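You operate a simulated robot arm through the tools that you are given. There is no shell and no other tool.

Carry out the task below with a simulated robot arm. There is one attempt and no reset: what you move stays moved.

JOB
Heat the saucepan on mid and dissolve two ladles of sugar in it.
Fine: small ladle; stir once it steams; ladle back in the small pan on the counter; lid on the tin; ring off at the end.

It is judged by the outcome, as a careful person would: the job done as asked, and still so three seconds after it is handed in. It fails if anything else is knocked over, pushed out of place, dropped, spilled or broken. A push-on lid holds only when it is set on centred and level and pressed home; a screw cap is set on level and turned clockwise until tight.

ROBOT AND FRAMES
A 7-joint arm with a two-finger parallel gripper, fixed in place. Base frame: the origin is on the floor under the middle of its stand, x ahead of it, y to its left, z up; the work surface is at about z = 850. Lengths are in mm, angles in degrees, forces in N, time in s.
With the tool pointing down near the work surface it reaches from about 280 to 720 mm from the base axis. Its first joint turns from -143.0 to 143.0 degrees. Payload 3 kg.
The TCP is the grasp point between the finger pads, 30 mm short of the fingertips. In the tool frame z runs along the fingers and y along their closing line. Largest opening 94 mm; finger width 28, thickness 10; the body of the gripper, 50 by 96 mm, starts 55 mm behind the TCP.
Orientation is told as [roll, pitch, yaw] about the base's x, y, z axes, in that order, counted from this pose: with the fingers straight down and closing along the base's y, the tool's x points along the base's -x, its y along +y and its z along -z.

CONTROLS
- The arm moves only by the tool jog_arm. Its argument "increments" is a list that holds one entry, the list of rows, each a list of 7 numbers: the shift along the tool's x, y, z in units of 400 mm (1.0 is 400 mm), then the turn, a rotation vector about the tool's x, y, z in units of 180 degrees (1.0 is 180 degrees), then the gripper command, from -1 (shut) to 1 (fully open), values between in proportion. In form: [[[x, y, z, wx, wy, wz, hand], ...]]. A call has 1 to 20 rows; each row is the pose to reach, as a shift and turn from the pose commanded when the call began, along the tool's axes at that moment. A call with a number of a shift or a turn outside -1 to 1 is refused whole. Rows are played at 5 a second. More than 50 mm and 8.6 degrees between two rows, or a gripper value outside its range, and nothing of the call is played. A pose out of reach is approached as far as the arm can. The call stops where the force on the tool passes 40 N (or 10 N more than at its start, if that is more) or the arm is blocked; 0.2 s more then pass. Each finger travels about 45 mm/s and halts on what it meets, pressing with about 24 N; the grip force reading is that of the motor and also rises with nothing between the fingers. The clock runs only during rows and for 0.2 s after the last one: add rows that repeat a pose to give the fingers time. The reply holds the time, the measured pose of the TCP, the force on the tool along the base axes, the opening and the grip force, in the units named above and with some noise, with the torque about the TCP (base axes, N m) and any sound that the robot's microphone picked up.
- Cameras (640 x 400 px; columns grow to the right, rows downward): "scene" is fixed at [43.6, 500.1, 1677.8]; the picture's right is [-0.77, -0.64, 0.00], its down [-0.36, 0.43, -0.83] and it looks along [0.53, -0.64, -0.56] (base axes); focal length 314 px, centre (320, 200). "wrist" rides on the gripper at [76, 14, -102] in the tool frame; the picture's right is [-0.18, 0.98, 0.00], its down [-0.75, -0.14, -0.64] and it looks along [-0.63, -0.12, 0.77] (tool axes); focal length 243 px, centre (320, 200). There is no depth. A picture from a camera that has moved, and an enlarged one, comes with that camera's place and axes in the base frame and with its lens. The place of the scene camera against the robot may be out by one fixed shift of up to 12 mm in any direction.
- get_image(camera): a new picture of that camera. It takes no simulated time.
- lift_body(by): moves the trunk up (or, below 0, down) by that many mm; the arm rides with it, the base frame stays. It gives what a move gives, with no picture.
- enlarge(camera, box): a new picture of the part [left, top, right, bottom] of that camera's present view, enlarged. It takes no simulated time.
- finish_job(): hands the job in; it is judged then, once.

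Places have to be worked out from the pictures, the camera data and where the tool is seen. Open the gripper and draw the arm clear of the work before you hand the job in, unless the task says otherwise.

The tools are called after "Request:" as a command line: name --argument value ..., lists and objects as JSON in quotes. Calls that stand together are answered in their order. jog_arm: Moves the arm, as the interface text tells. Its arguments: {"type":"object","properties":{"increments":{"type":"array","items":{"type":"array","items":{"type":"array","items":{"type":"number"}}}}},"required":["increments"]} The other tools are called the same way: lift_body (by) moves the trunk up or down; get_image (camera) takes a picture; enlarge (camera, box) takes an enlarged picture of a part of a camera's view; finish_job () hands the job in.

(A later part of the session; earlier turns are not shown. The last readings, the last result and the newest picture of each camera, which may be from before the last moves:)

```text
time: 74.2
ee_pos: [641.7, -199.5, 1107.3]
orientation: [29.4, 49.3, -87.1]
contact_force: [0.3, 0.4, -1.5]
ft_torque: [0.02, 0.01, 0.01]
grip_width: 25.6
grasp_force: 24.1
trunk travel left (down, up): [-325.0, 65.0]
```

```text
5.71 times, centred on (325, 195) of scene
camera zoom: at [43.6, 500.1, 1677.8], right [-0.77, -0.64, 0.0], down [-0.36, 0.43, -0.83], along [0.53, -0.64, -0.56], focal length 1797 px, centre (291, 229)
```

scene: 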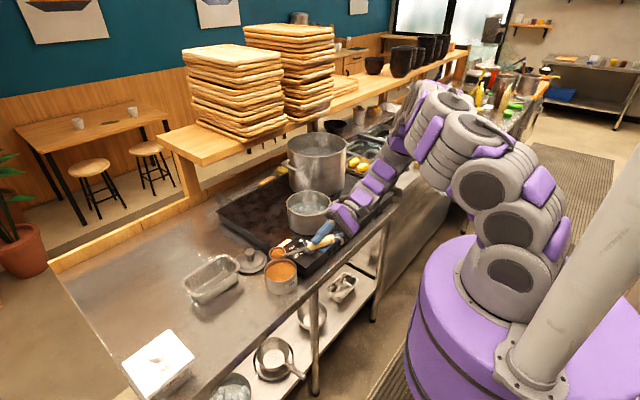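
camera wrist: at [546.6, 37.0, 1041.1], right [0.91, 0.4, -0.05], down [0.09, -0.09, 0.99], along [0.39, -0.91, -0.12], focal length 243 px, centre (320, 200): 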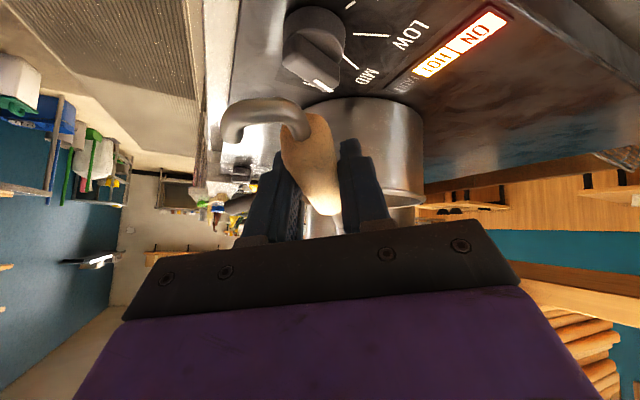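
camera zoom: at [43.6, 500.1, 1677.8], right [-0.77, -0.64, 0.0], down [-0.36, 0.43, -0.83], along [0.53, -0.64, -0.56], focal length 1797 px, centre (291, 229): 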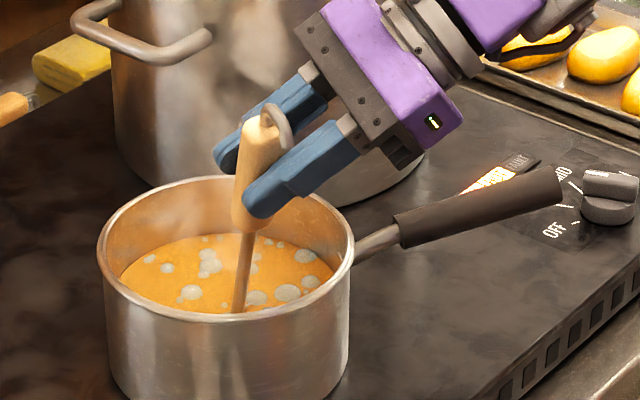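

The bowl is now fully submerged. Another two rounds to be sure it dissolves.

Request:
jog_arm --increments '[[[-0.012, 0.0415, 0.0075, 0, 0, 0, -1], [-0.024, 0.0829, 0.0149, 0, 0, 0, -1], [0.0197, 0.0602, 0.0602, 0, 0, 0, -1], [0.052, 0.0023, 0.0704, 0, 0, 0, -1], [0.0536, -0.0569, 0.0391, 0, 0, 0, -1], [0.024, -0.0829, -0.0149, 0, 0, 0, -1], [-0.0197, -0.0602, -0.0602, 0, 0, 0, -1], [-0.052, -0.0023, -0.0704, 0, 0, 0, -1], [-0.0536, 0.0569, -0.0391, 0, 0, 0, -1], [-0.024, 0.0829, 0.0149, 0, 0, 0, -1], [0.0197, 0.0602, 0.0602, 0, 0, 0, -1], [0.052, 0.0023, 0.0704, 0, 0, 0, -1], [0.0536, -0.0569, 0.0391, 0, 0, 0, -1], [0.024, -0.0829, -0.0149, 0, 0, 0, -1], [-0.0197, -0.0602, -0.0602, 0, 0, 0, -1], [-0.052, -0.0023, -0.0704, 0, 0, 0, -1], [-0.0536, 0.0569, -0.0391, 0, 0, 0, -1], [-0.024, 0.0829, 0.0149, 0, 0, 0, -1], [-0.012, 0.0415, 0.0075, 0, 0, 0, -1], [0, 0, 0, 0, 0, 0, -1]]]'

Request:
enlarge --camera "scene" --box '[280, 160, 370, 230]'

Request:
get_image --camera "wrist"

```text
time: 78.4
ee_pos: [642.7, -198.8, 1107.4]
orientation: [29.4, 49.2, -87.0]
contact_force: [0.5, -0.3, -0.2]
ft_torque: [0.02, 0.02, 0.03]
grip_width: 25.9
grasp_force: 23.8
trunk travel left (down, up): [-325.0, 65.0]
```

```text
5.71 times, centred on (325, 195) of scene
camera zoom: at [43.6, 500.1, 1677.8], right [-0.77, -0.64, 0.0], down [-0.36, 0.43, -0.83], along [0.53, -0.64, -0.56], focal length 1797 px, centre (291, 229)
```

zoom: 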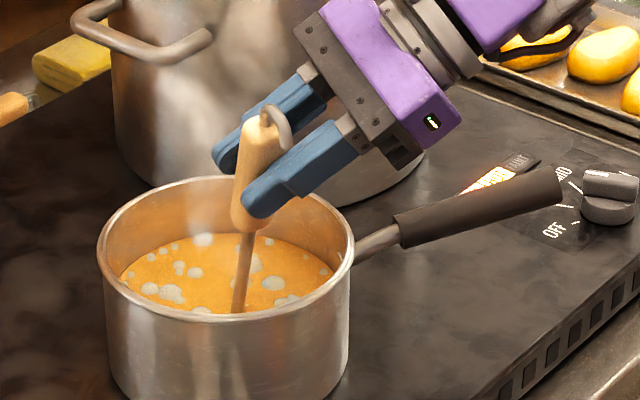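

```text
taken
camera wrist: at [605.4, -222.8, 1227.9], right [0.88, -0.44, 0.18], down [-0.39, -0.89, -0.25], along [0.27, 0.15, -0.95], focal length 243 px, centre (320, 200)
```

wrist: 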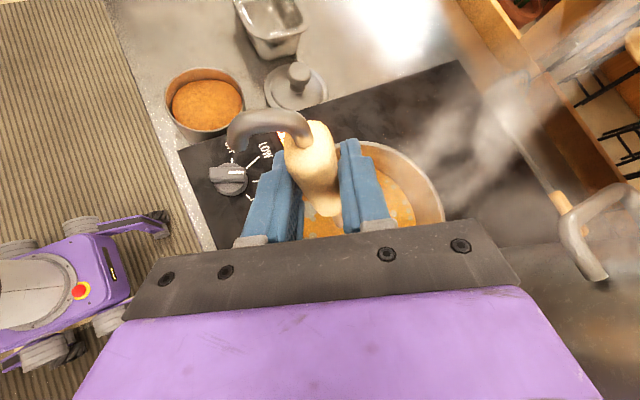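

Request:
enlarge --camera "scene" --box '[295, 185, 345, 220]'

```text
11.43 times, centred on (320, 202) of scene
camera zoom: at [43.6, 500.1, 1677.8], right [-0.77, -0.64, 0.0], down [-0.36, 0.43, -0.83], along [0.53, -0.64, -0.56], focal length 3594 px, centre (320, 171)
```

zoom: 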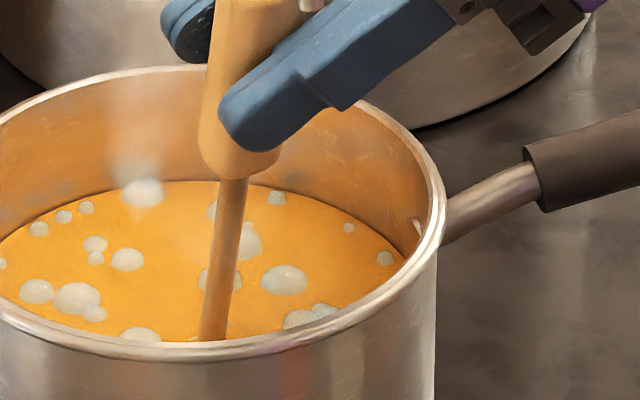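

Steam and bubbles are plain and the colour is deepening. I stir one more set and compare.

Request:
jog_arm --increments '[[[-0.012, 0.0415, 0.0075, 0, 0, 0, -1], [-0.024, 0.0829, 0.0149, 0, 0, 0, -1], [0.0197, 0.0602, 0.0602, 0, 0, 0, -1], [0.052, 0.0023, 0.0704, 0, 0, 0, -1], [0.0536, -0.0569, 0.0391, 0, 0, 0, -1], [0.024, -0.0829, -0.0149, 0, 0, 0, -1], [-0.0197, -0.0602, -0.0602, 0, 0, 0, -1], [-0.052, -0.0023, -0.0704, 0, 0, 0, -1], [-0.0536, 0.0569, -0.0391, 0, 0, 0, -1], [-0.024, 0.0829, 0.0149, 0, 0, 0, -1], [0.0197, 0.0602, 0.0602, 0, 0, 0, -1], [0.052, 0.0023, 0.0704, 0, 0, 0, -1], [0.0536, -0.0569, 0.0391, 0, 0, 0, -1], [0.024, -0.0829, -0.0149, 0, 0, 0, -1], [-0.0197, -0.0602, -0.0602, 0, 0, 0, -1], [-0.052, -0.0023, -0.0704, 0, 0, 0, -1], [-0.0536, 0.0569, -0.0391, 0, 0, 0, -1], [-0.024, 0.0829, 0.0149, 0, 0, 0, -1], [-0.012, 0.0415, 0.0075, 0, 0, 0, -1], [0, 0, 0, 0, 0, 0, -1]]]'

Request:
enlarge --camera "scene" --box '[295, 185, 345, 220]'

```text
time: 82.6
ee_pos: [642.5, -199.1, 1106.5]
orientation: [29.4, 49.2, -87.0]
contact_force: [-0.1, -0.4, -0.9]
ft_torque: [-0.01, 0.01, 0.01]
grip_width: 25.7
grasp_force: 24.1
trunk travel left (down, up): [-325.0, 65.0]
```

```text
11.43 times, centred on (320, 202) of scene
camera zoom: at [43.6, 500.1, 1677.8], right [-0.77, -0.64, 0.0], down [-0.36, 0.43, -0.83], along [0.53, -0.64, -0.56], focal length 3594 px, centre (320, 171)
```

zoom: 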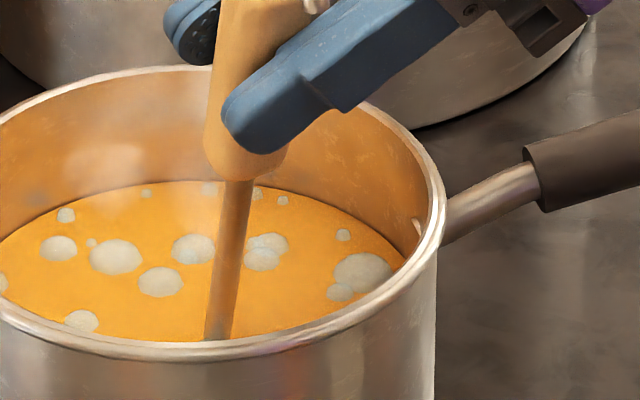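

Request:
jog_arm --increments '[[[-0.012, 0.0415, 0.0075, 0, 0, 0, -1], [-0.024, 0.0829, 0.0149, 0, 0, 0, -1], [0.0197, 0.0602, 0.0602, 0, 0, 0, -1], [0.052, 0.0023, 0.0704, 0, 0, 0, -1], [0.0536, -0.0569, 0.0391, 0, 0, 0, -1], [0.024, -0.0829, -0.0149, 0, 0, 0, -1], [-0.0197, -0.0602, -0.0602, 0, 0, 0, -1], [-0.052, -0.0023, -0.0704, 0, 0, 0, -1], [-0.0536, 0.0569, -0.0391, 0, 0, 0, -1], [-0.024, 0.0829, 0.0149, 0, 0, 0, -1], [0.0197, 0.0602, 0.0602, 0, 0, 0, -1], [0.052, 0.0023, 0.0704, 0, 0, 0, -1], [0.0536, -0.0569, 0.0391, 0, 0, 0, -1], [0.024, -0.0829, -0.0149, 0, 0, 0, -1], [-0.0197, -0.0602, -0.0602, 0, 0, 0, -1], [-0.052, -0.0023, -0.0704, 0, 0, 0, -1], [-0.0536, 0.0569, -0.0391, 0, 0, 0, -1], [-0.024, 0.0829, 0.0149, 0, 0, 0, -1], [-0.012, 0.0415, 0.0075, 0, 0, 0, -1], [0, 0, 0, 0, 0, 0, -1]]]'

Request:
enlarge --camera "scene" --box '[295, 185, 345, 220]'

```text
time: 86.8
ee_pos: [641.1, -198.7, 1105.7]
orientation: [29.4, 49.2, -86.9]
contact_force: [-1.0, 0.7, -0.5]
ft_torque: [0.02, 0.01, 0.01]
grip_width: 25.7
grasp_force: 23.8
trunk travel left (down, up): [-325.0, 65.0]
```

```text
11.43 times, centred on (320, 202) of scene
camera zoom: at [43.6, 500.1, 1677.8], right [-0.77, -0.64, 0.0], down [-0.36, 0.43, -0.83], along [0.53, -0.64, -0.56], focal length 3594 px, centre (320, 171)
```

zoom: 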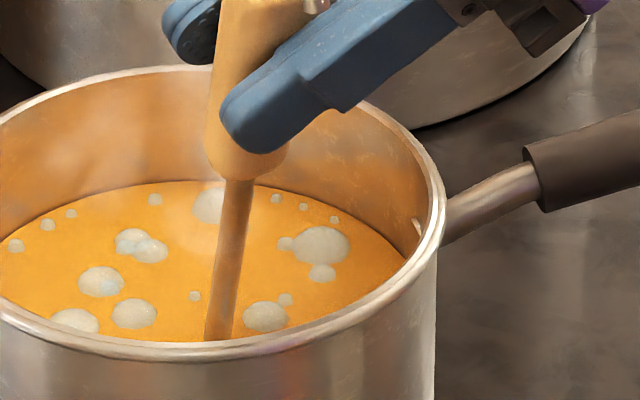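

The colour has stopped changing and the grains are gone, so it is dissolved. I lift the ladle out above the pan.

Request:
jog_arm --increments '[[[0.0344, 0.0146, -0.0259, 0, 0, 0, -1], [0.0688, 0.0292, -0.0517, 0, 0, 0, -1], [0.1031, 0.0438, -0.0776, 0, 0, 0, -1], [0.1375, 0.0585, -0.1034, 0, 0, 0, -1], [0.1719, 0.0731, -0.1293, 0, 0, 0, -1], [0.2063, 0.0877, -0.1551, 0, 0, 0, -1], [0.2063, 0.0877, -0.1551, 0, 0, 0, -1], [0.2063, 0.0877, -0.1551, 0, 0, 0, -1]]]'

Request:
enlarge --camera "scene" --box '[285, 150, 365, 220]'

```text
time: 88.6
ee_pos: [642.0, -198.1, 1216.3]
orientation: [29.3, 49.2, -87.0]
contact_force: [0.2, -0.2, -0.8]
ft_torque: [0.02, 0.02, -0.02]
grip_width: 25.9
grasp_force: 23.8
trunk travel left (down, up): [-325.0, 65.0]
```

```text
5.71 times, centred on (325, 185) of scene
camera zoom: at [43.6, 500.1, 1677.8], right [-0.77, -0.64, 0.0], down [-0.36, 0.43, -0.83], along [0.53, -0.64, -0.56], focal length 1797 px, centre (291, 286)
```

zoom: 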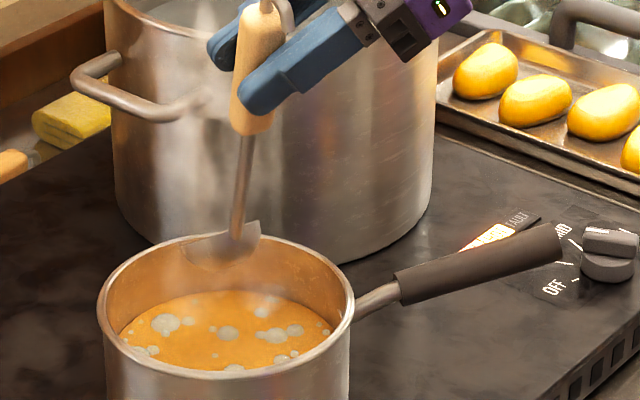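

Request:
enlarge --camera "scene" --box '[300, 180, 330, 205]'

```text
16.00 times, centred on (315, 192) of scene
camera zoom: at [43.6, 500.1, 1677.8], right [-0.77, -0.64, 0.0], down [-0.36, 0.43, -0.83], along [0.53, -0.64, -0.56], focal length 5032 px, centre (400, 320)
```

zoom: 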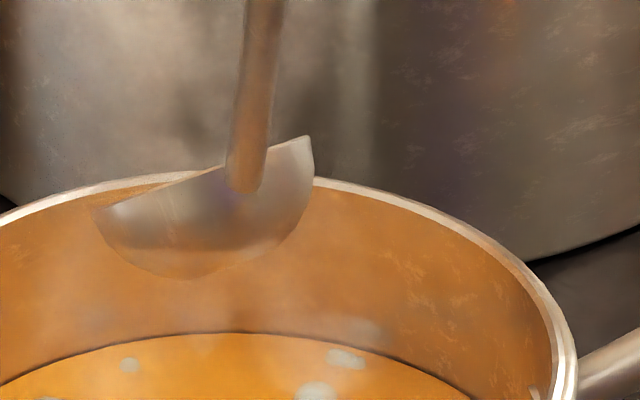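

I level the ladle above the pan, then roll it over to drain anything left in the bowl back into the pan.

Request:
jog_arm --increments '[[[-0.0068, -0.0461, 0.0081, -0.0231, -0.001, -0.0313, -1], [-0.0136, -0.0921, 0.0162, -0.0462, -0.0021, -0.0625, -1], [-0.0204, -0.1382, 0.0243, -0.0693, -0.0031, -0.0938, -1], [-0.0272, -0.1842, 0.0324, -0.0924, -0.0042, -0.125, -1], [-0.034, -0.2303, 0.0405, -0.1155, -0.0052, -0.1563, -1], [-0.034, -0.2303, 0.0405, -0.1155, -0.0052, -0.1563, -1]]]'

Request:
enlarge --camera "scene" --box '[270, 150, 400, 250]'

Request:
enlarge --camera "scene" --box '[305, 175, 335, 200]'

```text
time: 90.0
ee_pos: [568.1, -164.6, 1166.4]
orientation: [65.4, 27.6, -63.8]
contact_force: [0.1, 0.3, -0.6]
ft_torque: [0.0, 0.02, -0.02]
grip_width: 25.6
grasp_force: 24.8
trunk travel left (down, up): [-325.0, 65.0]
```

```text
4.00 times, centred on (335, 200) of scene
camera zoom: at [43.6, 500.1, 1677.8], right [-0.77, -0.64, 0.0], down [-0.36, 0.43, -0.83], along [0.53, -0.64, -0.56], focal length 1258 px, centre (260, 200)
```

zoom: 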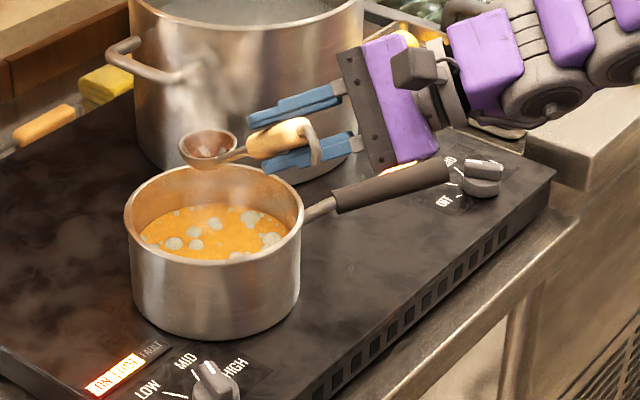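

```text
16.00 times, centred on (320, 188) of scene
camera zoom: at [43.6, 500.1, 1677.8], right [-0.77, -0.64, 0.0], down [-0.36, 0.43, -0.83], along [0.53, -0.64, -0.56], focal length 5032 px, centre (320, 400)
```

zoom: 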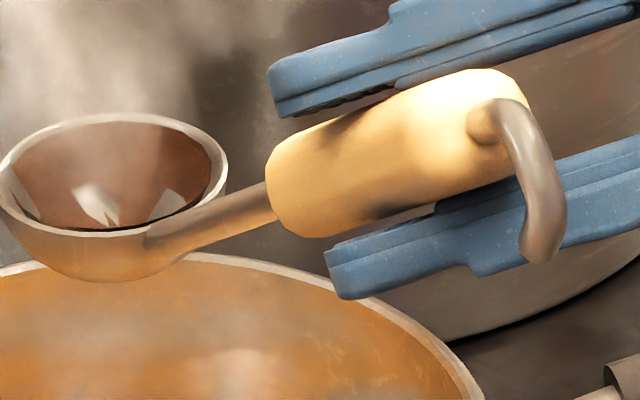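

The bowl carries no liquid; only the film remains. I return the ladle to its pan, moving it over the pan with the bowl's natural roll restored.

Request:
jog_arm --increments '[[[0.0566, -0.0062, 0.0687, 0.013, 0.0087, 0.0033, -1], [0.1132, -0.0124, 0.1373, 0.0259, 0.0174, 0.0065, -1], [0.1697, -0.0185, 0.206, 0.0389, 0.0261, 0.0098, -1], [0.2263, -0.0247, 0.2746, 0.0518, 0.0348, 0.013, -1], [0.2829, -0.0309, 0.3433, 0.0648, 0.0436, 0.0163, -1], [0.3395, -0.0371, 0.4119, 0.0778, 0.0523, 0.0195, -1], [0.3961, -0.0433, 0.4806, 0.0907, 0.061, 0.0228, -1], [0.4526, -0.0494, 0.5492, 0.1037, 0.0697, 0.026, -1], [0.5092, -0.0556, 0.6179, 0.1166, 0.0784, 0.0293, -1], [0.5658, -0.0618, 0.6865, 0.1296, 0.0871, 0.0325, -1], [0.5658, -0.0618, 0.6865, 0.1296, 0.0871, 0.0325, -1]]]'

Request:
get_image --camera "scene"

Request:
enlarge --camera "scene" --box '[170, 200, 280, 310]'

Request:
get_image --camera "wrist"

```text
time: 92.4
ee_pos: [666.3, 178.5, 1149.9]
orientation: [48.6, 41.0, -51.8]
contact_force: [-0.5, 1.2, -0.5]
ft_torque: [0.0, 0.02, -0.05]
grip_width: 26.0
grasp_force: 24.0
trunk travel left (down, up): [-325.0, 65.0]
```

```text
taken
```

scene: 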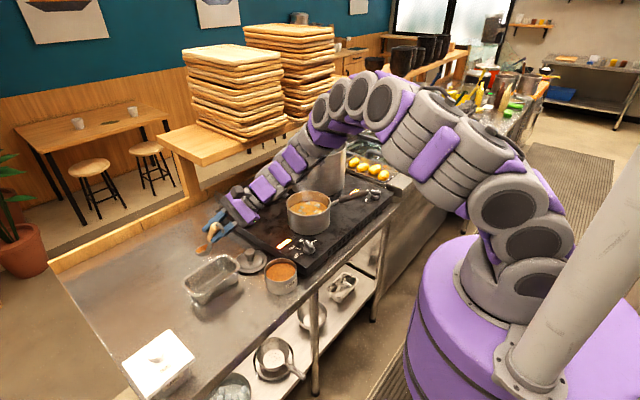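

```text
3.64 times, centred on (225, 255) of scene
camera zoom: at [43.6, 500.1, 1677.8], right [-0.77, -0.64, 0.0], down [-0.36, 0.43, -0.83], along [0.53, -0.64, -0.56], focal length 1144 px, centre (666, 0)
```

zoom: 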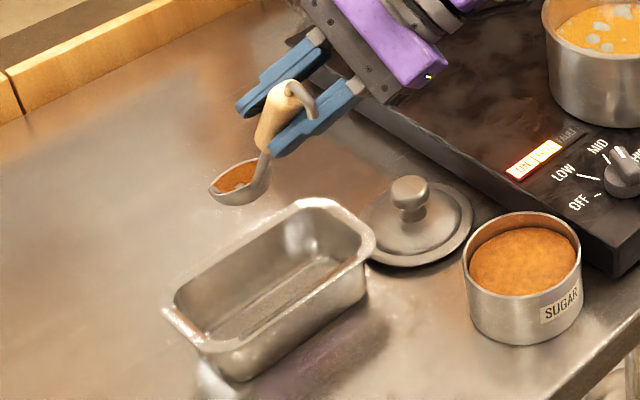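

```text
taken
camera wrist: at [608.3, 143.0, 1259.4], right [0.9, -0.09, 0.44], down [0.03, -0.97, -0.25], along [0.44, 0.24, -0.86], focal length 243 px, centre (320, 200)
```

wrist: 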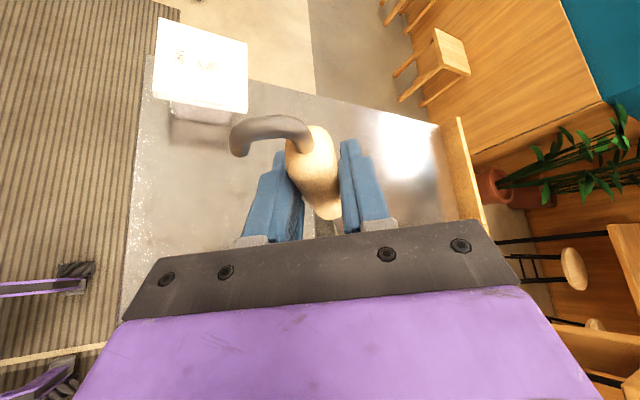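

The bowl is over the pan, and the scene view puts it about 10 mm too far towards the pan's far wall. I shift 8 mm back and lower until the bowl is inside the pan.

Request:
jog_arm --increments '[[[0.006, -0.0171, -0.0118, 0, 0, 0, -1], [-0.0299, -0.0484, 0.0155, 0, 0, 0, -1], [-0.0657, -0.0797, 0.0427, 0, 0, 0, -1], [-0.1016, -0.1109, 0.07, 0, 0, 0, -1], [-0.1374, -0.1422, 0.0972, 0, 0, 0, -1], [-0.1733, -0.1735, 0.1245, 0, 0, 0, -1], [-0.1733, -0.1735, 0.1245, 0, 0, 0, -1]]]'

Request:
enlarge --camera "scene" --box '[170, 220, 270, 310]'

```text
time: 94.0
ee_pos: [656.4, 175.4, 1041.4]
orientation: [48.6, 41.0, -51.7]
contact_force: [0.7, 0.9, -0.5]
ft_torque: [0.04, 0.07, 0.03]
grip_width: 25.9
grasp_force: 23.8
trunk travel left (down, up): [-325.0, 65.0]
```

```text
4.44 times, centred on (220, 265) of scene
camera zoom: at [43.6, 500.1, 1677.8], right [-0.77, -0.64, 0.0], down [-0.36, 0.43, -0.83], along [0.53, -0.64, -0.56], focal length 1398 px, centre (764, -89)
```

zoom: 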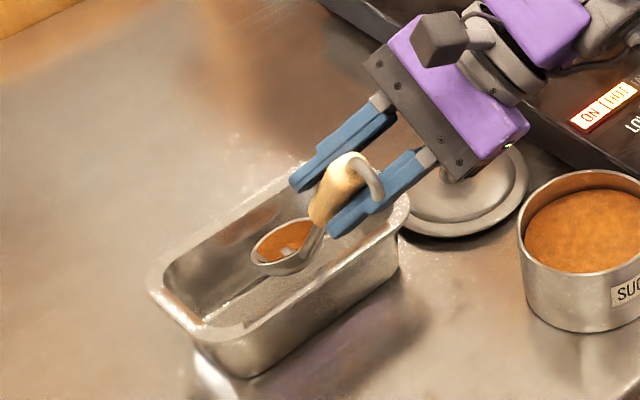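

The bowl is inside the pan without contact. I lower gently by 26 mm, watching the force.

Request:
jog_arm --increments '[[[-0.0085, -0.0074, 0.0064, 0, 0, 0, -1], [-0.017, -0.0148, 0.0129, 0, 0, 0, -1], [-0.0254, -0.0222, 0.0193, 0, 0, 0, -1], [-0.0339, -0.0296, 0.0258, 0, 0, 0, -1], [-0.0424, -0.037, 0.0322, 0, 0, 0, -1], [-0.0424, -0.037, 0.0322, 0, 0, 0, -1]]]'

Request:
enlarge --camera "scene" --box '[170, 220, 270, 310]'

```text
time: 95.4
ee_pos: [656.7, 175.5, 1014.6]
orientation: [48.6, 41.1, -51.8]
contact_force: [2.1, -0.3, 4.8]
ft_torque: [-0.08, -0.55, -0.04]
grip_width: 26.4
grasp_force: 24.2
trunk travel left (down, up): [-325.0, 65.0]
```

```text
4.44 times, centred on (220, 265) of scene
camera zoom: at [43.6, 500.1, 1677.8], right [-0.77, -0.64, 0.0], down [-0.36, 0.43, -0.83], along [0.53, -0.64, -0.56], focal length 1398 px, centre (764, -89)
```

zoom: 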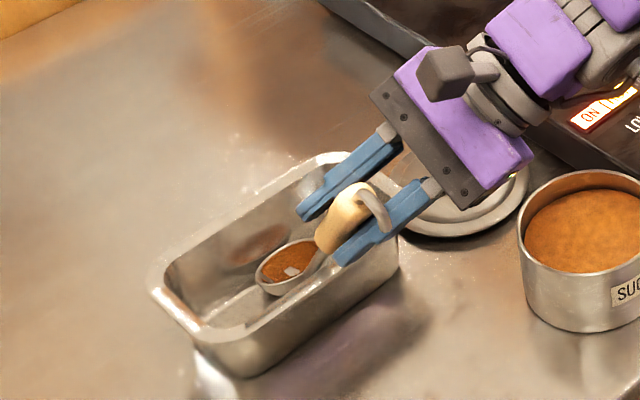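

The bowl has touched the pan's floor (about 5 N upward). I open the fingers and let the handle settle.

Request:
jog_arm --increments '[[[0, 0, 0, 0, 0, 0, -0.3], [0, 0, 0, 0, 0, 0, -0.1], [0, 0, 0, 0, 0, 0, 0.2], [0, 0, 0, 0, 0, 0, 0.5], [0, 0, 0, 0, 0, 0, 0.8], [0, 0, 0, 0, 0, 0, 1], [0, 0, 0, 0, 0, 0, 1], [0, 0, 0, 0, 0, 0, 1]]]'

Request:
enlarge --camera "scene" --box '[170, 220, 270, 310]'

Request:
get_image --camera "wrist"

```text
time: 97.2
ee_pos: [658.5, 176.6, 1014.7]
orientation: [48.6, 41.0, -51.8]
contact_force: [-0.7, 0.6, -0.1]
ft_torque: [0.01, 0.02, 0.0]
grip_width: 94.1
grasp_force: 0.0
trunk travel left (down, up): [-325.0, 65.0]
```

```text
4.44 times, centred on (220, 265) of scene
camera zoom: at [43.6, 500.1, 1677.8], right [-0.77, -0.64, 0.0], down [-0.36, 0.43, -0.83], along [0.53, -0.64, -0.56], focal length 1398 px, centre (764, -89)
```

zoom: 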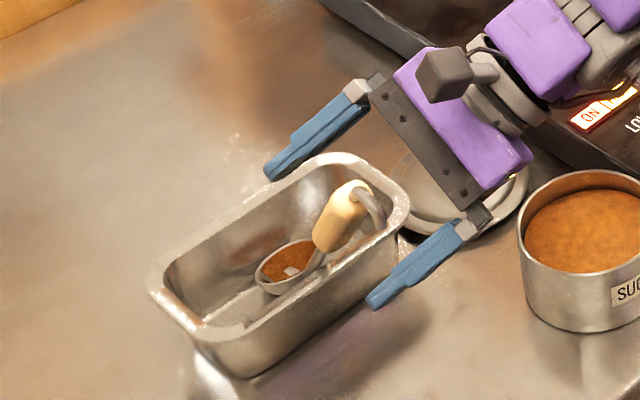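

```text
taken
camera wrist: at [599.1, 140.2, 1123.9], right [0.9, -0.09, 0.44], down [0.03, -0.97, -0.25], along [0.44, 0.24, -0.86], focal length 243 px, centre (320, 200)
```

wrist: 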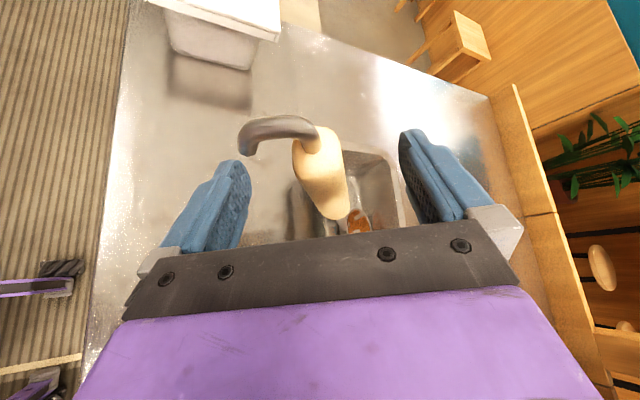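

The ladle rests steadily in the pan. I withdraw straight back along the tool axis.

Request:
jog_arm --increments '[[[0, 0, -0.05, 0, 0, 0, 1], [0, 0, -0.12, 0, 0, 0, 1], [0, 0, -0.2, 0, 0, 0, 1], [0, 0, -0.28, 0, 0, 0, 1], [0, 0, -0.35, 0, 0, 0, 1], [0, 0, -0.35, 0, 0, 0, 1]]]'

Request:
get_image --camera "wrist"

Request:
enlarge --camera "scene" --box '[170, 200, 300, 310]'

```text
time: 98.6
ee_pos: [610.0, 62.6, 1084.6]
orientation: [48.6, 41.1, -51.7]
contact_force: [0.0, -0.4, 0.5]
ft_torque: [-0.02, -0.03, -0.01]
grip_width: 93.6
grasp_force: 0.0
trunk travel left (down, up): [-325.0, 65.0]
```

```text
taken
camera wrist: at [554.2, 25.5, 1194.4], right [0.9, -0.09, 0.43], down [0.03, -0.97, -0.25], along [0.44, 0.24, -0.86], focal length 243 px, centre (320, 200)
```

wrist: 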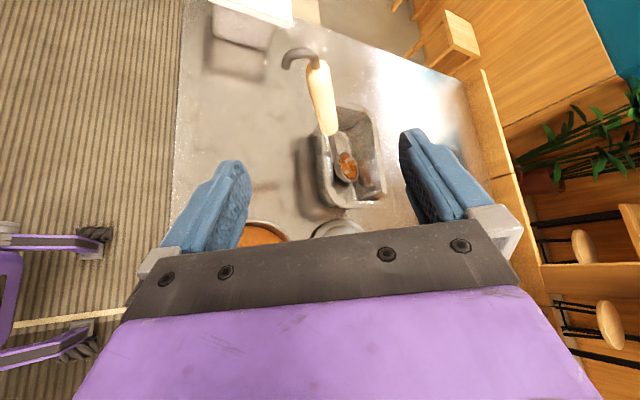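

```text
3.64 times, centred on (235, 255) of scene
camera zoom: at [43.6, 500.1, 1677.8], right [-0.77, -0.64, 0.0], down [-0.36, 0.43, -0.83], along [0.53, -0.64, -0.56], focal length 1144 px, centre (629, 0)
```

zoom: 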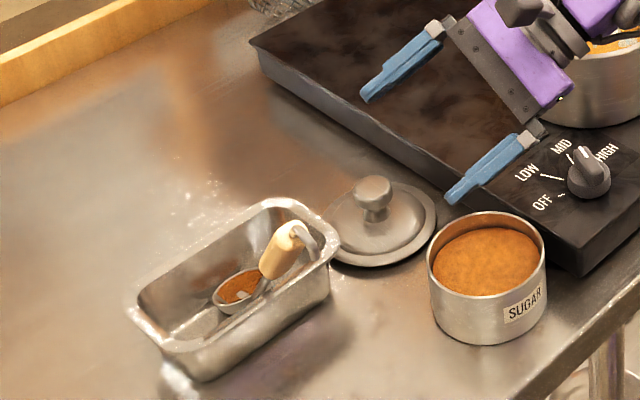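

The ladle is safely back in the pan. Next is the lid: I turn the tool upright at yaw 0 in front of it to look at its knob.

Request:
jog_arm --increments '[[[-0.0025, -0.0013, -0.0073, 0.0314, -0.0075, -0.0323, 1], [-0.0051, -0.0026, -0.0146, 0.0627, -0.0149, -0.0647, 1], [-0.0076, -0.004, -0.0219, 0.0941, -0.0224, -0.097, 1], [-0.0102, -0.0053, -0.0292, 0.1255, -0.0299, -0.1293, 1], [-0.0127, -0.0066, -0.0365, 0.1568, -0.0373, -0.1616, 1], [-0.0153, -0.0079, -0.0438, 0.1882, -0.0448, -0.194, 1], [-0.0178, -0.0092, -0.0511, 0.2195, -0.0522, -0.2263, 1], [-0.0204, -0.0105, -0.0584, 0.2509, -0.0597, -0.2586, 1], [-0.0229, -0.0119, -0.0657, 0.2823, -0.0672, -0.2909, 1], [-0.0255, -0.0132, -0.073, 0.3136, -0.0746, -0.3233, 1], [-0.028, -0.0145, -0.0803, 0.345, -0.0821, -0.3556, 1], [-0.028, -0.0145, -0.0803, 0.345, -0.0821, -0.3556, 1]]]'

Request:
get_image --camera "wrist"

Request:
enlarge --camera "wrist" --box '[240, 90, 400, 215]'

```text
time: 101.2
ee_pos: [602.3, 32.2, 1089.3]
orientation: [0.0, 0.3, 0.2]
contact_force: [-0.5, 0.0, 0.6]
ft_torque: [0.0, 0.0, 0.01]
grip_width: 93.7
grasp_force: 0.1
trunk travel left (down, up): [-325.0, 65.0]
```

```text
taken
camera wrist: at [525.7, 45.7, 1193.3], right [0.18, 0.98, 0.0], down [0.76, -0.14, 0.64], along [0.63, -0.12, -0.77], focal length 243 px, centre (320, 200)
```

wrist: 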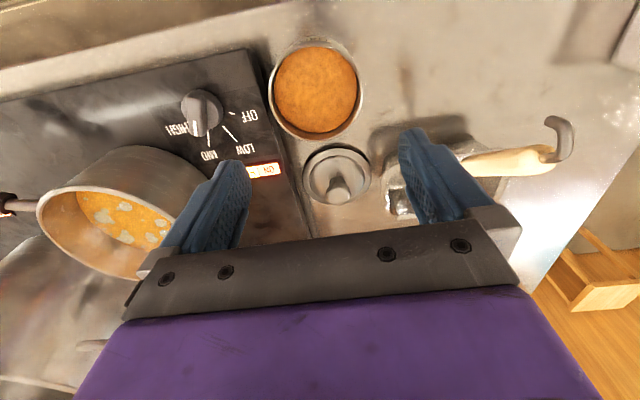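

```text
3.20 times, centred on (320, 152) of wrist
camera zoom: at [525.7, 45.7, 1193.3], right [0.18, 0.98, 0.0], down [0.76, -0.14, 0.64], along [0.63, -0.12, -0.77], focal length 776 px, centre (320, 352)
```

zoom: 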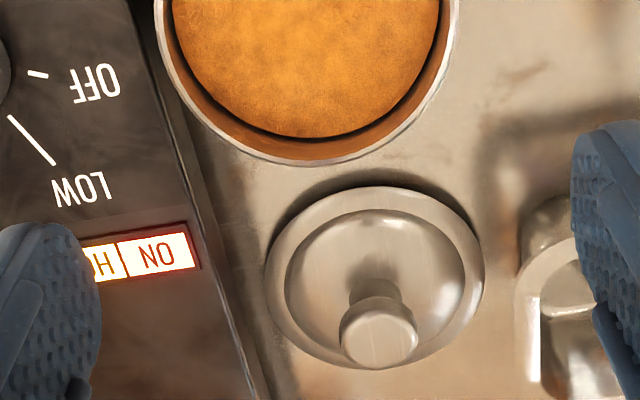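

The lid's knob top is near (755, 31, 904), about 37 mm across, and the lid is about 114 mm wide. I zoom on the tin for its exact centre.

Request:
enlarge --camera "wrist" --box '[250, 30, 380, 150]'

Request:
enlarge --camera "scene" --box '[230, 235, 310, 305]'

```text
3.33 times, centred on (315, 90) of wrist
camera zoom: at [525.7, 45.7, 1193.3], right [0.18, 0.98, 0.0], down [0.76, -0.14, 0.64], along [0.63, -0.12, -0.77], focal length 809 px, centre (337, 567)
```

zoom: 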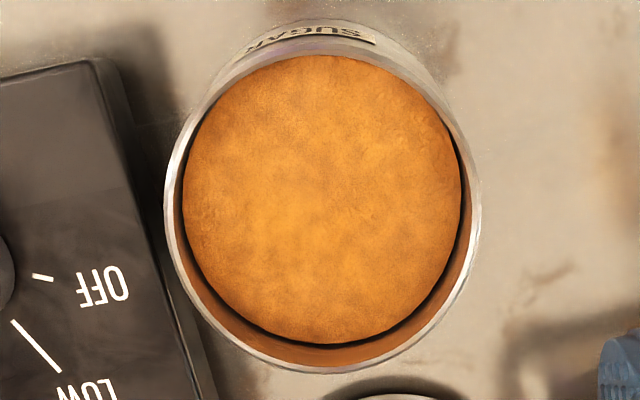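

```text
5.71 times, centred on (270, 270) of scene
camera zoom: at [43.6, 500.1, 1677.8], right [-0.77, -0.64, 0.0], down [-0.36, 0.43, -0.83], along [0.53, -0.64, -0.56], focal length 1797 px, centre (606, -200)
```

zoom: 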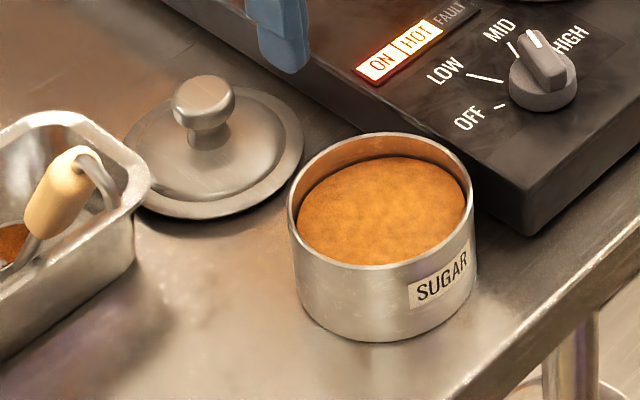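

I move above the lid with the tool pitched 15° forward to gain reach, and check that the pose is attained.

Request:
jog_arm --increments '[[[-0.0753, -0.0006, 0.0447, 0, -0.0167, 0, 0.6], [-0.1505, -0.0012, 0.0893, 0, -0.0333, 0, 0.6], [-0.2258, -0.0018, 0.134, 0, -0.05, 0, 0.6], [-0.301, -0.0024, 0.1786, 0, -0.0667, 0, 0.6], [-0.3763, -0.003, 0.2233, 0, -0.0833, 0, 0.6], [-0.3763, -0.003, 0.2233, 0, -0.0833, 0, 0.6]]]'

Request:
get_image --camera "wrist"

Request:
enlarge --camera "scene" --box '[200, 190, 310, 290]'

```text
time: 102.6
ee_pos: [751.6, 30.1, 1000.8]
orientation: [0.0, -14.7, 0.3]
contact_force: [0.2, 0.2, -0.5]
ft_torque: [0.03, 0.02, 0.02]
grip_width: 75.1
grasp_force: 0.2
trunk travel left (down, up): [-325.0, 65.0]
```

```text
taken
camera wrist: at [651.4, 44.7, 1080.3], right [0.18, 0.98, 0.05], down [0.57, -0.14, 0.81], along [0.81, -0.12, -0.58], focal length 243 px, centre (320, 200)
```

wrist: 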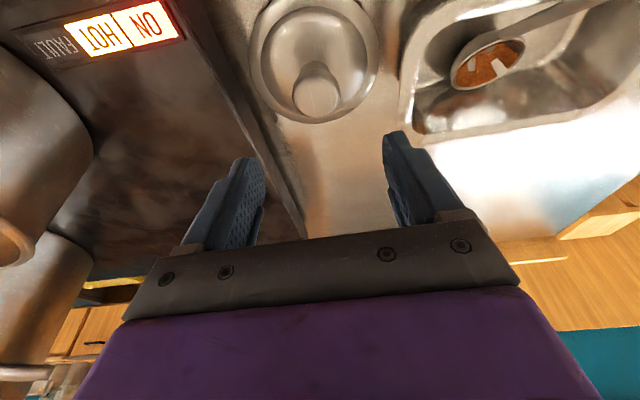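

```text
4.00 times, centred on (255, 240) of scene
camera zoom: at [43.6, 500.1, 1677.8], right [-0.77, -0.64, 0.0], down [-0.36, 0.43, -0.83], along [0.53, -0.64, -0.56], focal length 1258 px, centre (580, 40)
```

zoom: 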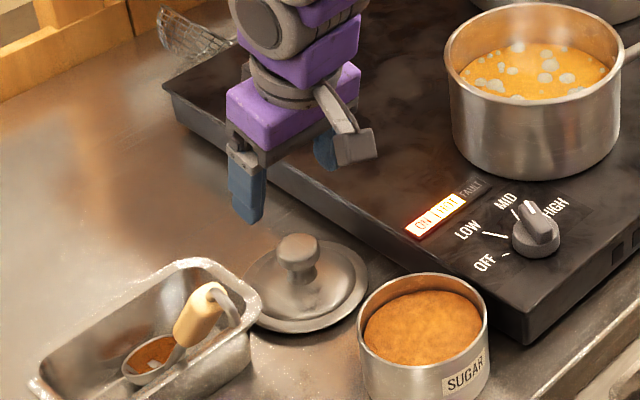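

The pose is reachable. Triangulating, the knob axis is near (754, 31) with its top at z≈907. I descend so the fingertips pass the knob head and stay above the lid's dome.

Request:
jog_arm --increments '[[[0.0146, 0.0006, 0.0536, 0, 0, 0, 0.6], [0.0292, 0.0012, 0.1072, 0, 0, 0, 0.6], [0.0437, 0.0017, 0.1607, 0, 0, 0, 0.6], [0.0525, 0.0021, 0.1929, 0, 0, 0, 0.6], [0.0583, 0.0023, 0.2143, 0, 0, 0, 0.6], [0.0583, 0.0023, 0.2143, 0, 0, 0, 0.6]]]'

Request:
get_image --camera "wrist"

Request:
enlarge --camera "scene" --box '[210, 210, 310, 290]'

```text
time: 104.0
ee_pos: [751.9, 29.7, 913.0]
orientation: [-0.1, -14.6, 0.2]
contact_force: [0.0, 0.2, -0.2]
ft_torque: [-0.01, 0.0, -0.03]
grip_width: 75.3
grasp_force: 0.1
trunk travel left (down, up): [-325.0, 65.0]
```

```text
taken
camera wrist: at [651.2, 45.9, 991.5], right [0.17, 0.98, 0.05], down [0.57, -0.14, 0.81], along [0.81, -0.12, -0.58], focal length 243 px, centre (320, 200)
```

wrist: 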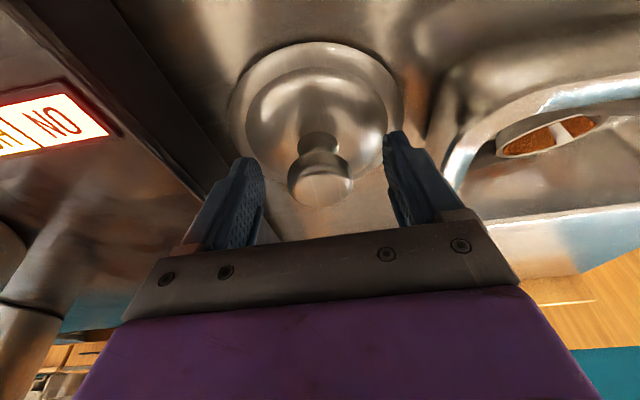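

```text
5.00 times, centred on (260, 250) of scene
camera zoom: at [43.6, 500.1, 1677.8], right [-0.77, -0.64, 0.0], down [-0.36, 0.43, -0.83], along [0.53, -0.64, -0.56], focal length 1572 px, centre (620, -50)
```

zoom: 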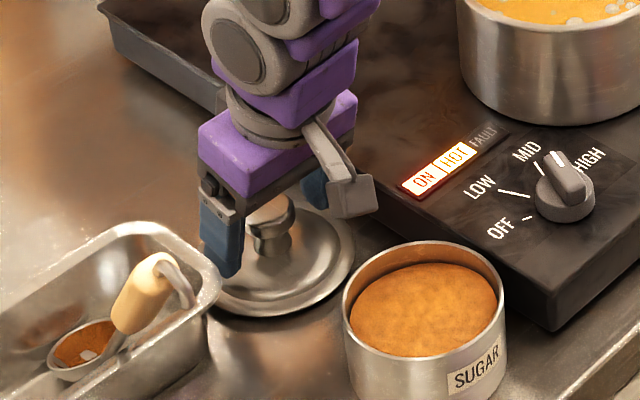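

The knob head (axis about x=754, top z≈910) sits between the fingertips. I close on it.

Request:
jog_arm --increments '[[[0, 0, 0, 0, 0, 0, -1], [0, 0, 0, 0, 0, 0, -1], [0, 0, 0, 0, 0, 0, -1], [0, 0, 0, 0, 0, 0, -1], [0, 0, 0, 0, 0, 0, -1], [0, 0, 0, 0, 0, 0, -1]]]'

Request:
get_image --camera "wrist"

```text
time: 105.4
ee_pos: [752.3, 31.6, 911.4]
orientation: [0.1, -14.6, 0.2]
contact_force: [-0.6, -0.4, 0.8]
ft_torque: [-0.01, -0.05, 0.03]
grip_width: 36.6
grasp_force: 24.3
trunk travel left (down, up): [-325.0, 65.0]
```

```text
taken
camera wrist: at [651.3, 45.8, 991.4], right [0.17, 0.98, 0.05], down [0.57, -0.14, 0.81], along [0.81, -0.12, -0.58], focal length 243 px, centre (320, 200)
```

wrist: 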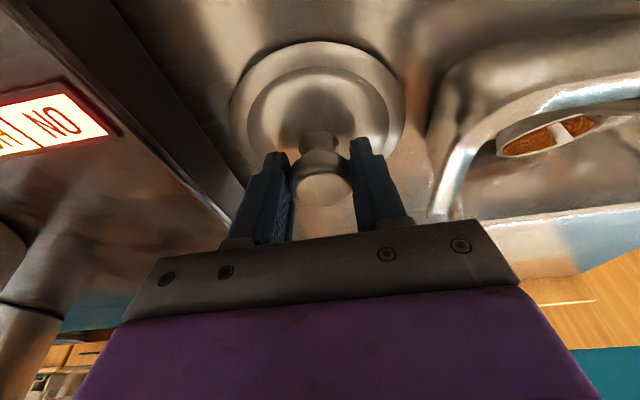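

The grip reads 36.6 mm, so I have the knob. I lift the lid straight up by 110 mm.

Request:
jog_arm --increments '[[[-0.0071, 0, -0.0266, 0, 0, 0, -1], [-0.0142, 0, -0.0531, 0, 0, 0, -1], [-0.0285, 0, -0.1063, 0, 0, 0, -1], [-0.0427, 0, -0.1594, 0, 0, 0, -1], [-0.057, 0, -0.2126, 0, 0, 0, -1], [-0.0712, 0, -0.2657, 0, 0, 0, -1], [-0.0712, 0, -0.2657, 0, 0, 0, -1]]]'

Request:
get_image --camera "wrist"

Request:
enlarge --camera "scene" --box '[210, 190, 310, 290]'

```text
time: 107.0
ee_pos: [751.8, 31.4, 1022.4]
orientation: [0.0, -14.7, 0.2]
contact_force: [-1.3, 0.5, 0.9]
ft_torque: [0.02, 0.02, 0.0]
grip_width: 37.0
grasp_force: 23.9
trunk travel left (down, up): [-325.0, 65.0]
```

```text
taken
camera wrist: at [651.8, 45.7, 1101.5], right [0.17, 0.98, 0.05], down [0.57, -0.14, 0.81], along [0.81, -0.12, -0.58], focal length 243 px, centre (320, 200)
```

wrist: 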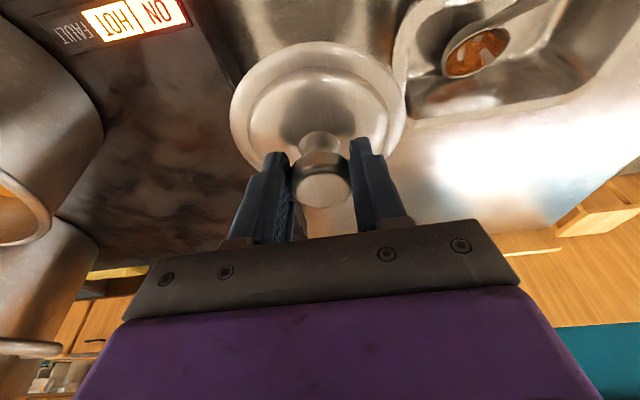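

```text
4.00 times, centred on (260, 240) of scene
camera zoom: at [43.6, 500.1, 1677.8], right [-0.77, -0.64, 0.0], down [-0.36, 0.43, -0.83], along [0.53, -0.64, -0.56], focal length 1258 px, centre (560, 40)
```

zoom: 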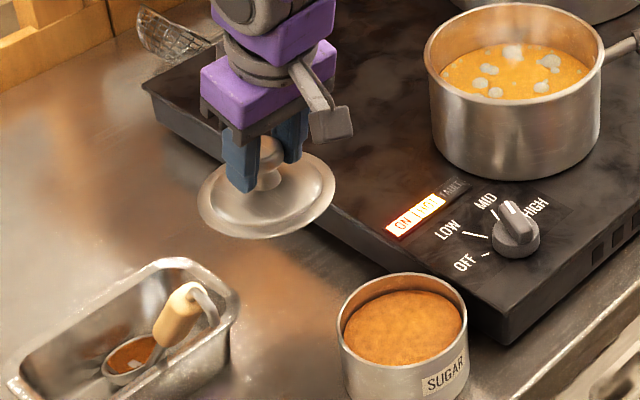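

The lid is held and looks level. I zoom in to measure its centre relative to the fingers.

Request:
enlarge --camera "wrist" --box '[220, 30, 420, 210]'

Request:
enlarge --camera "scene" --box '[250, 215, 310, 265]'

```text
2.22 times, centred on (320, 120) of wrist
camera zoom: at [651.8, 45.7, 1101.5], right [0.17, 0.98, 0.05], down [0.57, -0.14, 0.81], along [0.81, -0.12, -0.58], focal length 539 px, centre (320, 378)
```

zoom: 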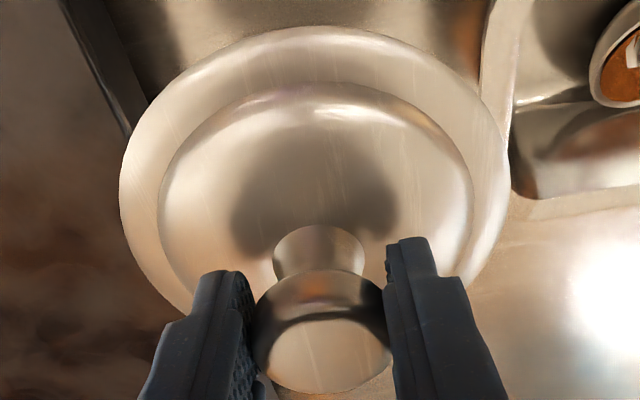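

```text
8.00 times, centred on (280, 240) of scene
camera zoom: at [43.6, 500.1, 1677.8], right [-0.77, -0.64, 0.0], down [-0.36, 0.43, -0.83], along [0.53, -0.64, -0.56], focal length 2516 px, centre (640, -120)
```

zoom: 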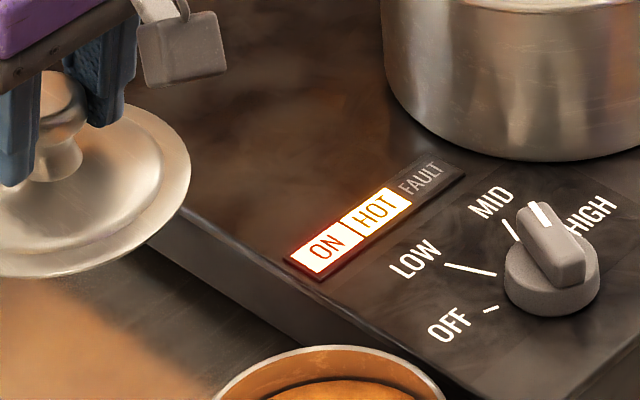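

The lid's axis is about 2 mm ahead of the TCP. I carry it to above the tin at (605, 25), keeping the same tool tilt so it stays level.

Request:
jog_arm --increments '[[[0.0607, -0.0025, -0.0131, 0, 0, 0, -1], [0.1213, -0.005, -0.0262, 0, 0, 0, -1], [0.182, -0.0075, -0.0393, 0, 0, 0, -1], [0.2427, -0.01, -0.0523, 0, 0, 0, -1], [0.3033, -0.0125, -0.0654, 0, 0, 0, -1], [0.364, -0.015, -0.0785, 0, 0, 0, -1], [0.364, -0.015, -0.0785, 0, 0, 0, -1]]]'

Request:
enlarge --camera "scene" --box '[240, 210, 320, 300]'

Request:
get_image --camera "wrist"

```text
time: 108.6
ee_pos: [602.1, 23.8, 1013.5]
orientation: [0.1, -14.7, 0.2]
contact_force: [-0.3, 0.6, -1.8]
ft_torque: [0.02, 0.02, 0.0]
grip_width: 36.6
grasp_force: 23.7
trunk travel left (down, up): [-325.0, 65.0]
```

```text
4.44 times, centred on (280, 255) of scene
camera zoom: at [43.6, 500.1, 1677.8], right [-0.77, -0.64, 0.0], down [-0.36, 0.43, -0.83], along [0.53, -0.64, -0.56], focal length 1398 px, centre (498, -44)
```

zoom: 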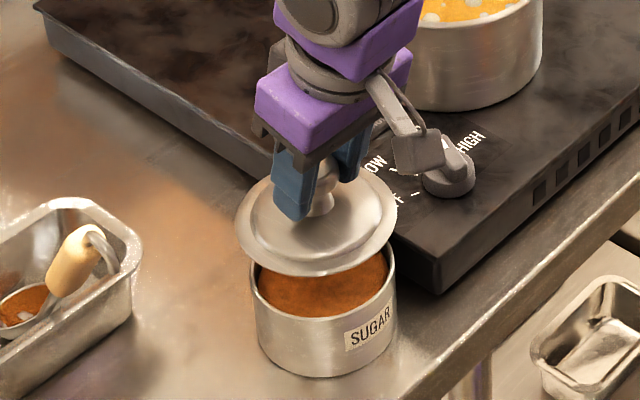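

```text
taken
camera wrist: at [502.0, 39.3, 1093.7], right [0.17, 0.98, 0.05], down [0.57, -0.14, 0.81], along [0.81, -0.12, -0.58], focal length 243 px, centre (320, 200)
```

wrist: 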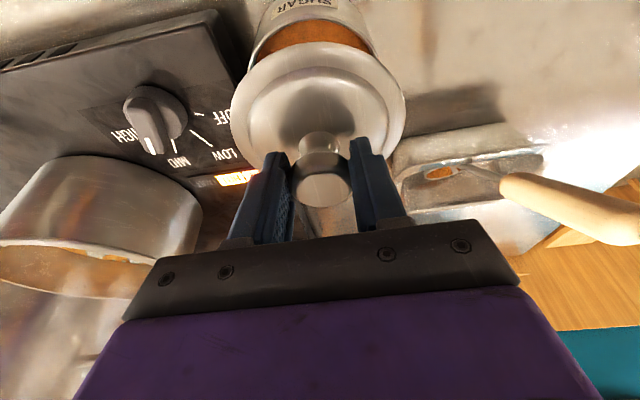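

The lid looks slightly forward of the tin's centre. I zoom in to measure both ellipses precisely.

Request:
enlarge --camera "scene" --box '[260, 235, 315, 280]'

Request:
enlarge --camera "wrist" --box '[220, 0, 420, 130]'

```text
8.89 times, centred on (288, 258) of scene
camera zoom: at [43.6, 500.1, 1677.8], right [-0.77, -0.64, 0.0], down [-0.36, 0.43, -0.83], along [0.53, -0.64, -0.56], focal length 2795 px, centre (609, -311)
```

zoom: 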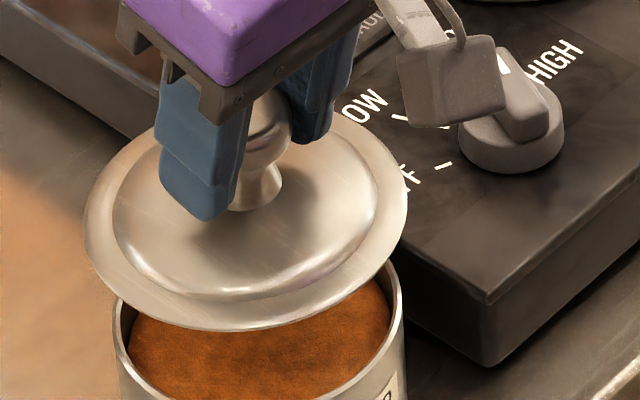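

```text
3.08 times, centred on (320, 65) of wrist
camera zoom: at [502.0, 39.3, 1093.7], right [0.17, 0.98, 0.05], down [0.57, -0.14, 0.81], along [0.81, -0.12, -0.58], focal length 746 px, centre (320, 615)
```

zoom: 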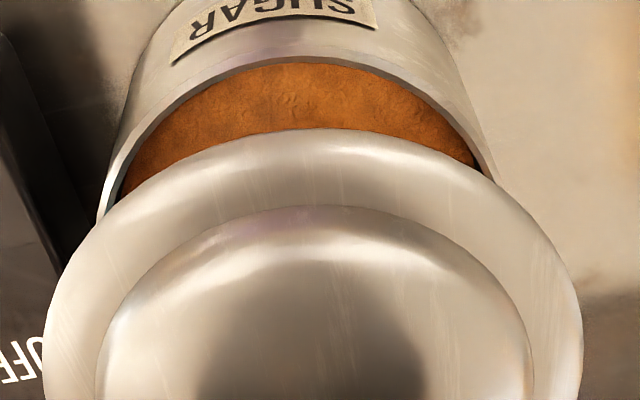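

By comparing the ellipses, the lid is about 4 mm too far in x and about 1 mm low in y relative to the tin. I correct that and lower 20 mm for a closer comparison.

Request:
jog_arm --increments '[[[0.0064, 0.0015, 0.0107, 0, 0, 0, -1], [0.0129, 0.003, 0.0214, 0, 0, 0, -1], [0.0226, 0.003, 0.0457, 0, 0, 0, -1], [0.0226, 0.003, 0.0457, 0, 0, 0, -1]]]'

Request:
enlarge --camera "scene" --box '[260, 240, 310, 290]'

Request:
enlarge --camera "wrist" --box '[220, 0, 420, 130]'

```text
time: 109.6
ee_pos: [599.5, 25.8, 994.8]
orientation: [-0.1, -14.7, 0.1]
contact_force: [0.0, 0.5, -0.2]
ft_torque: [0.03, 0.01, 0.01]
grip_width: 36.8
grasp_force: 24.0
trunk travel left (down, up): [-325.0, 65.0]
```

```text
8.00 times, centred on (285, 265) of scene
camera zoom: at [43.6, 500.1, 1677.8], right [-0.77, -0.64, 0.0], down [-0.36, 0.43, -0.83], along [0.53, -0.64, -0.56], focal length 2516 px, centre (600, -320)
```

zoom: 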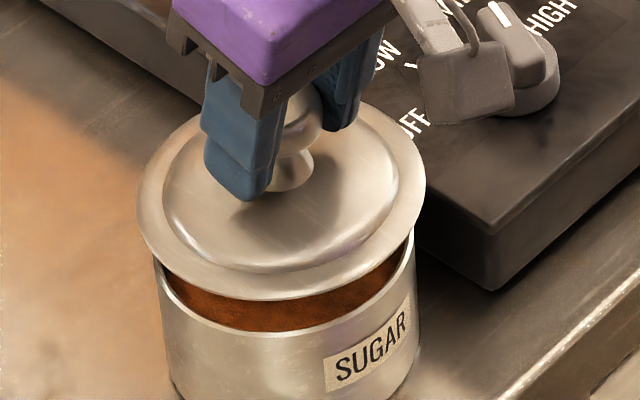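

```text
3.08 times, centred on (320, 65) of wrist
camera zoom: at [498.1, 40.5, 1074.3], right [0.18, 0.98, 0.05], down [0.57, -0.14, 0.81], along [0.81, -0.12, -0.58], focal length 746 px, centre (320, 615)
```

zoom: 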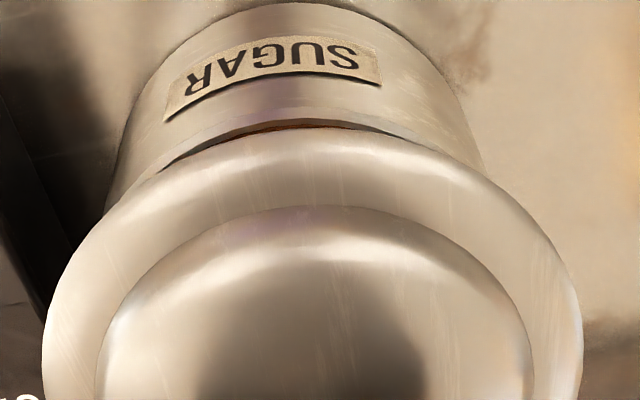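

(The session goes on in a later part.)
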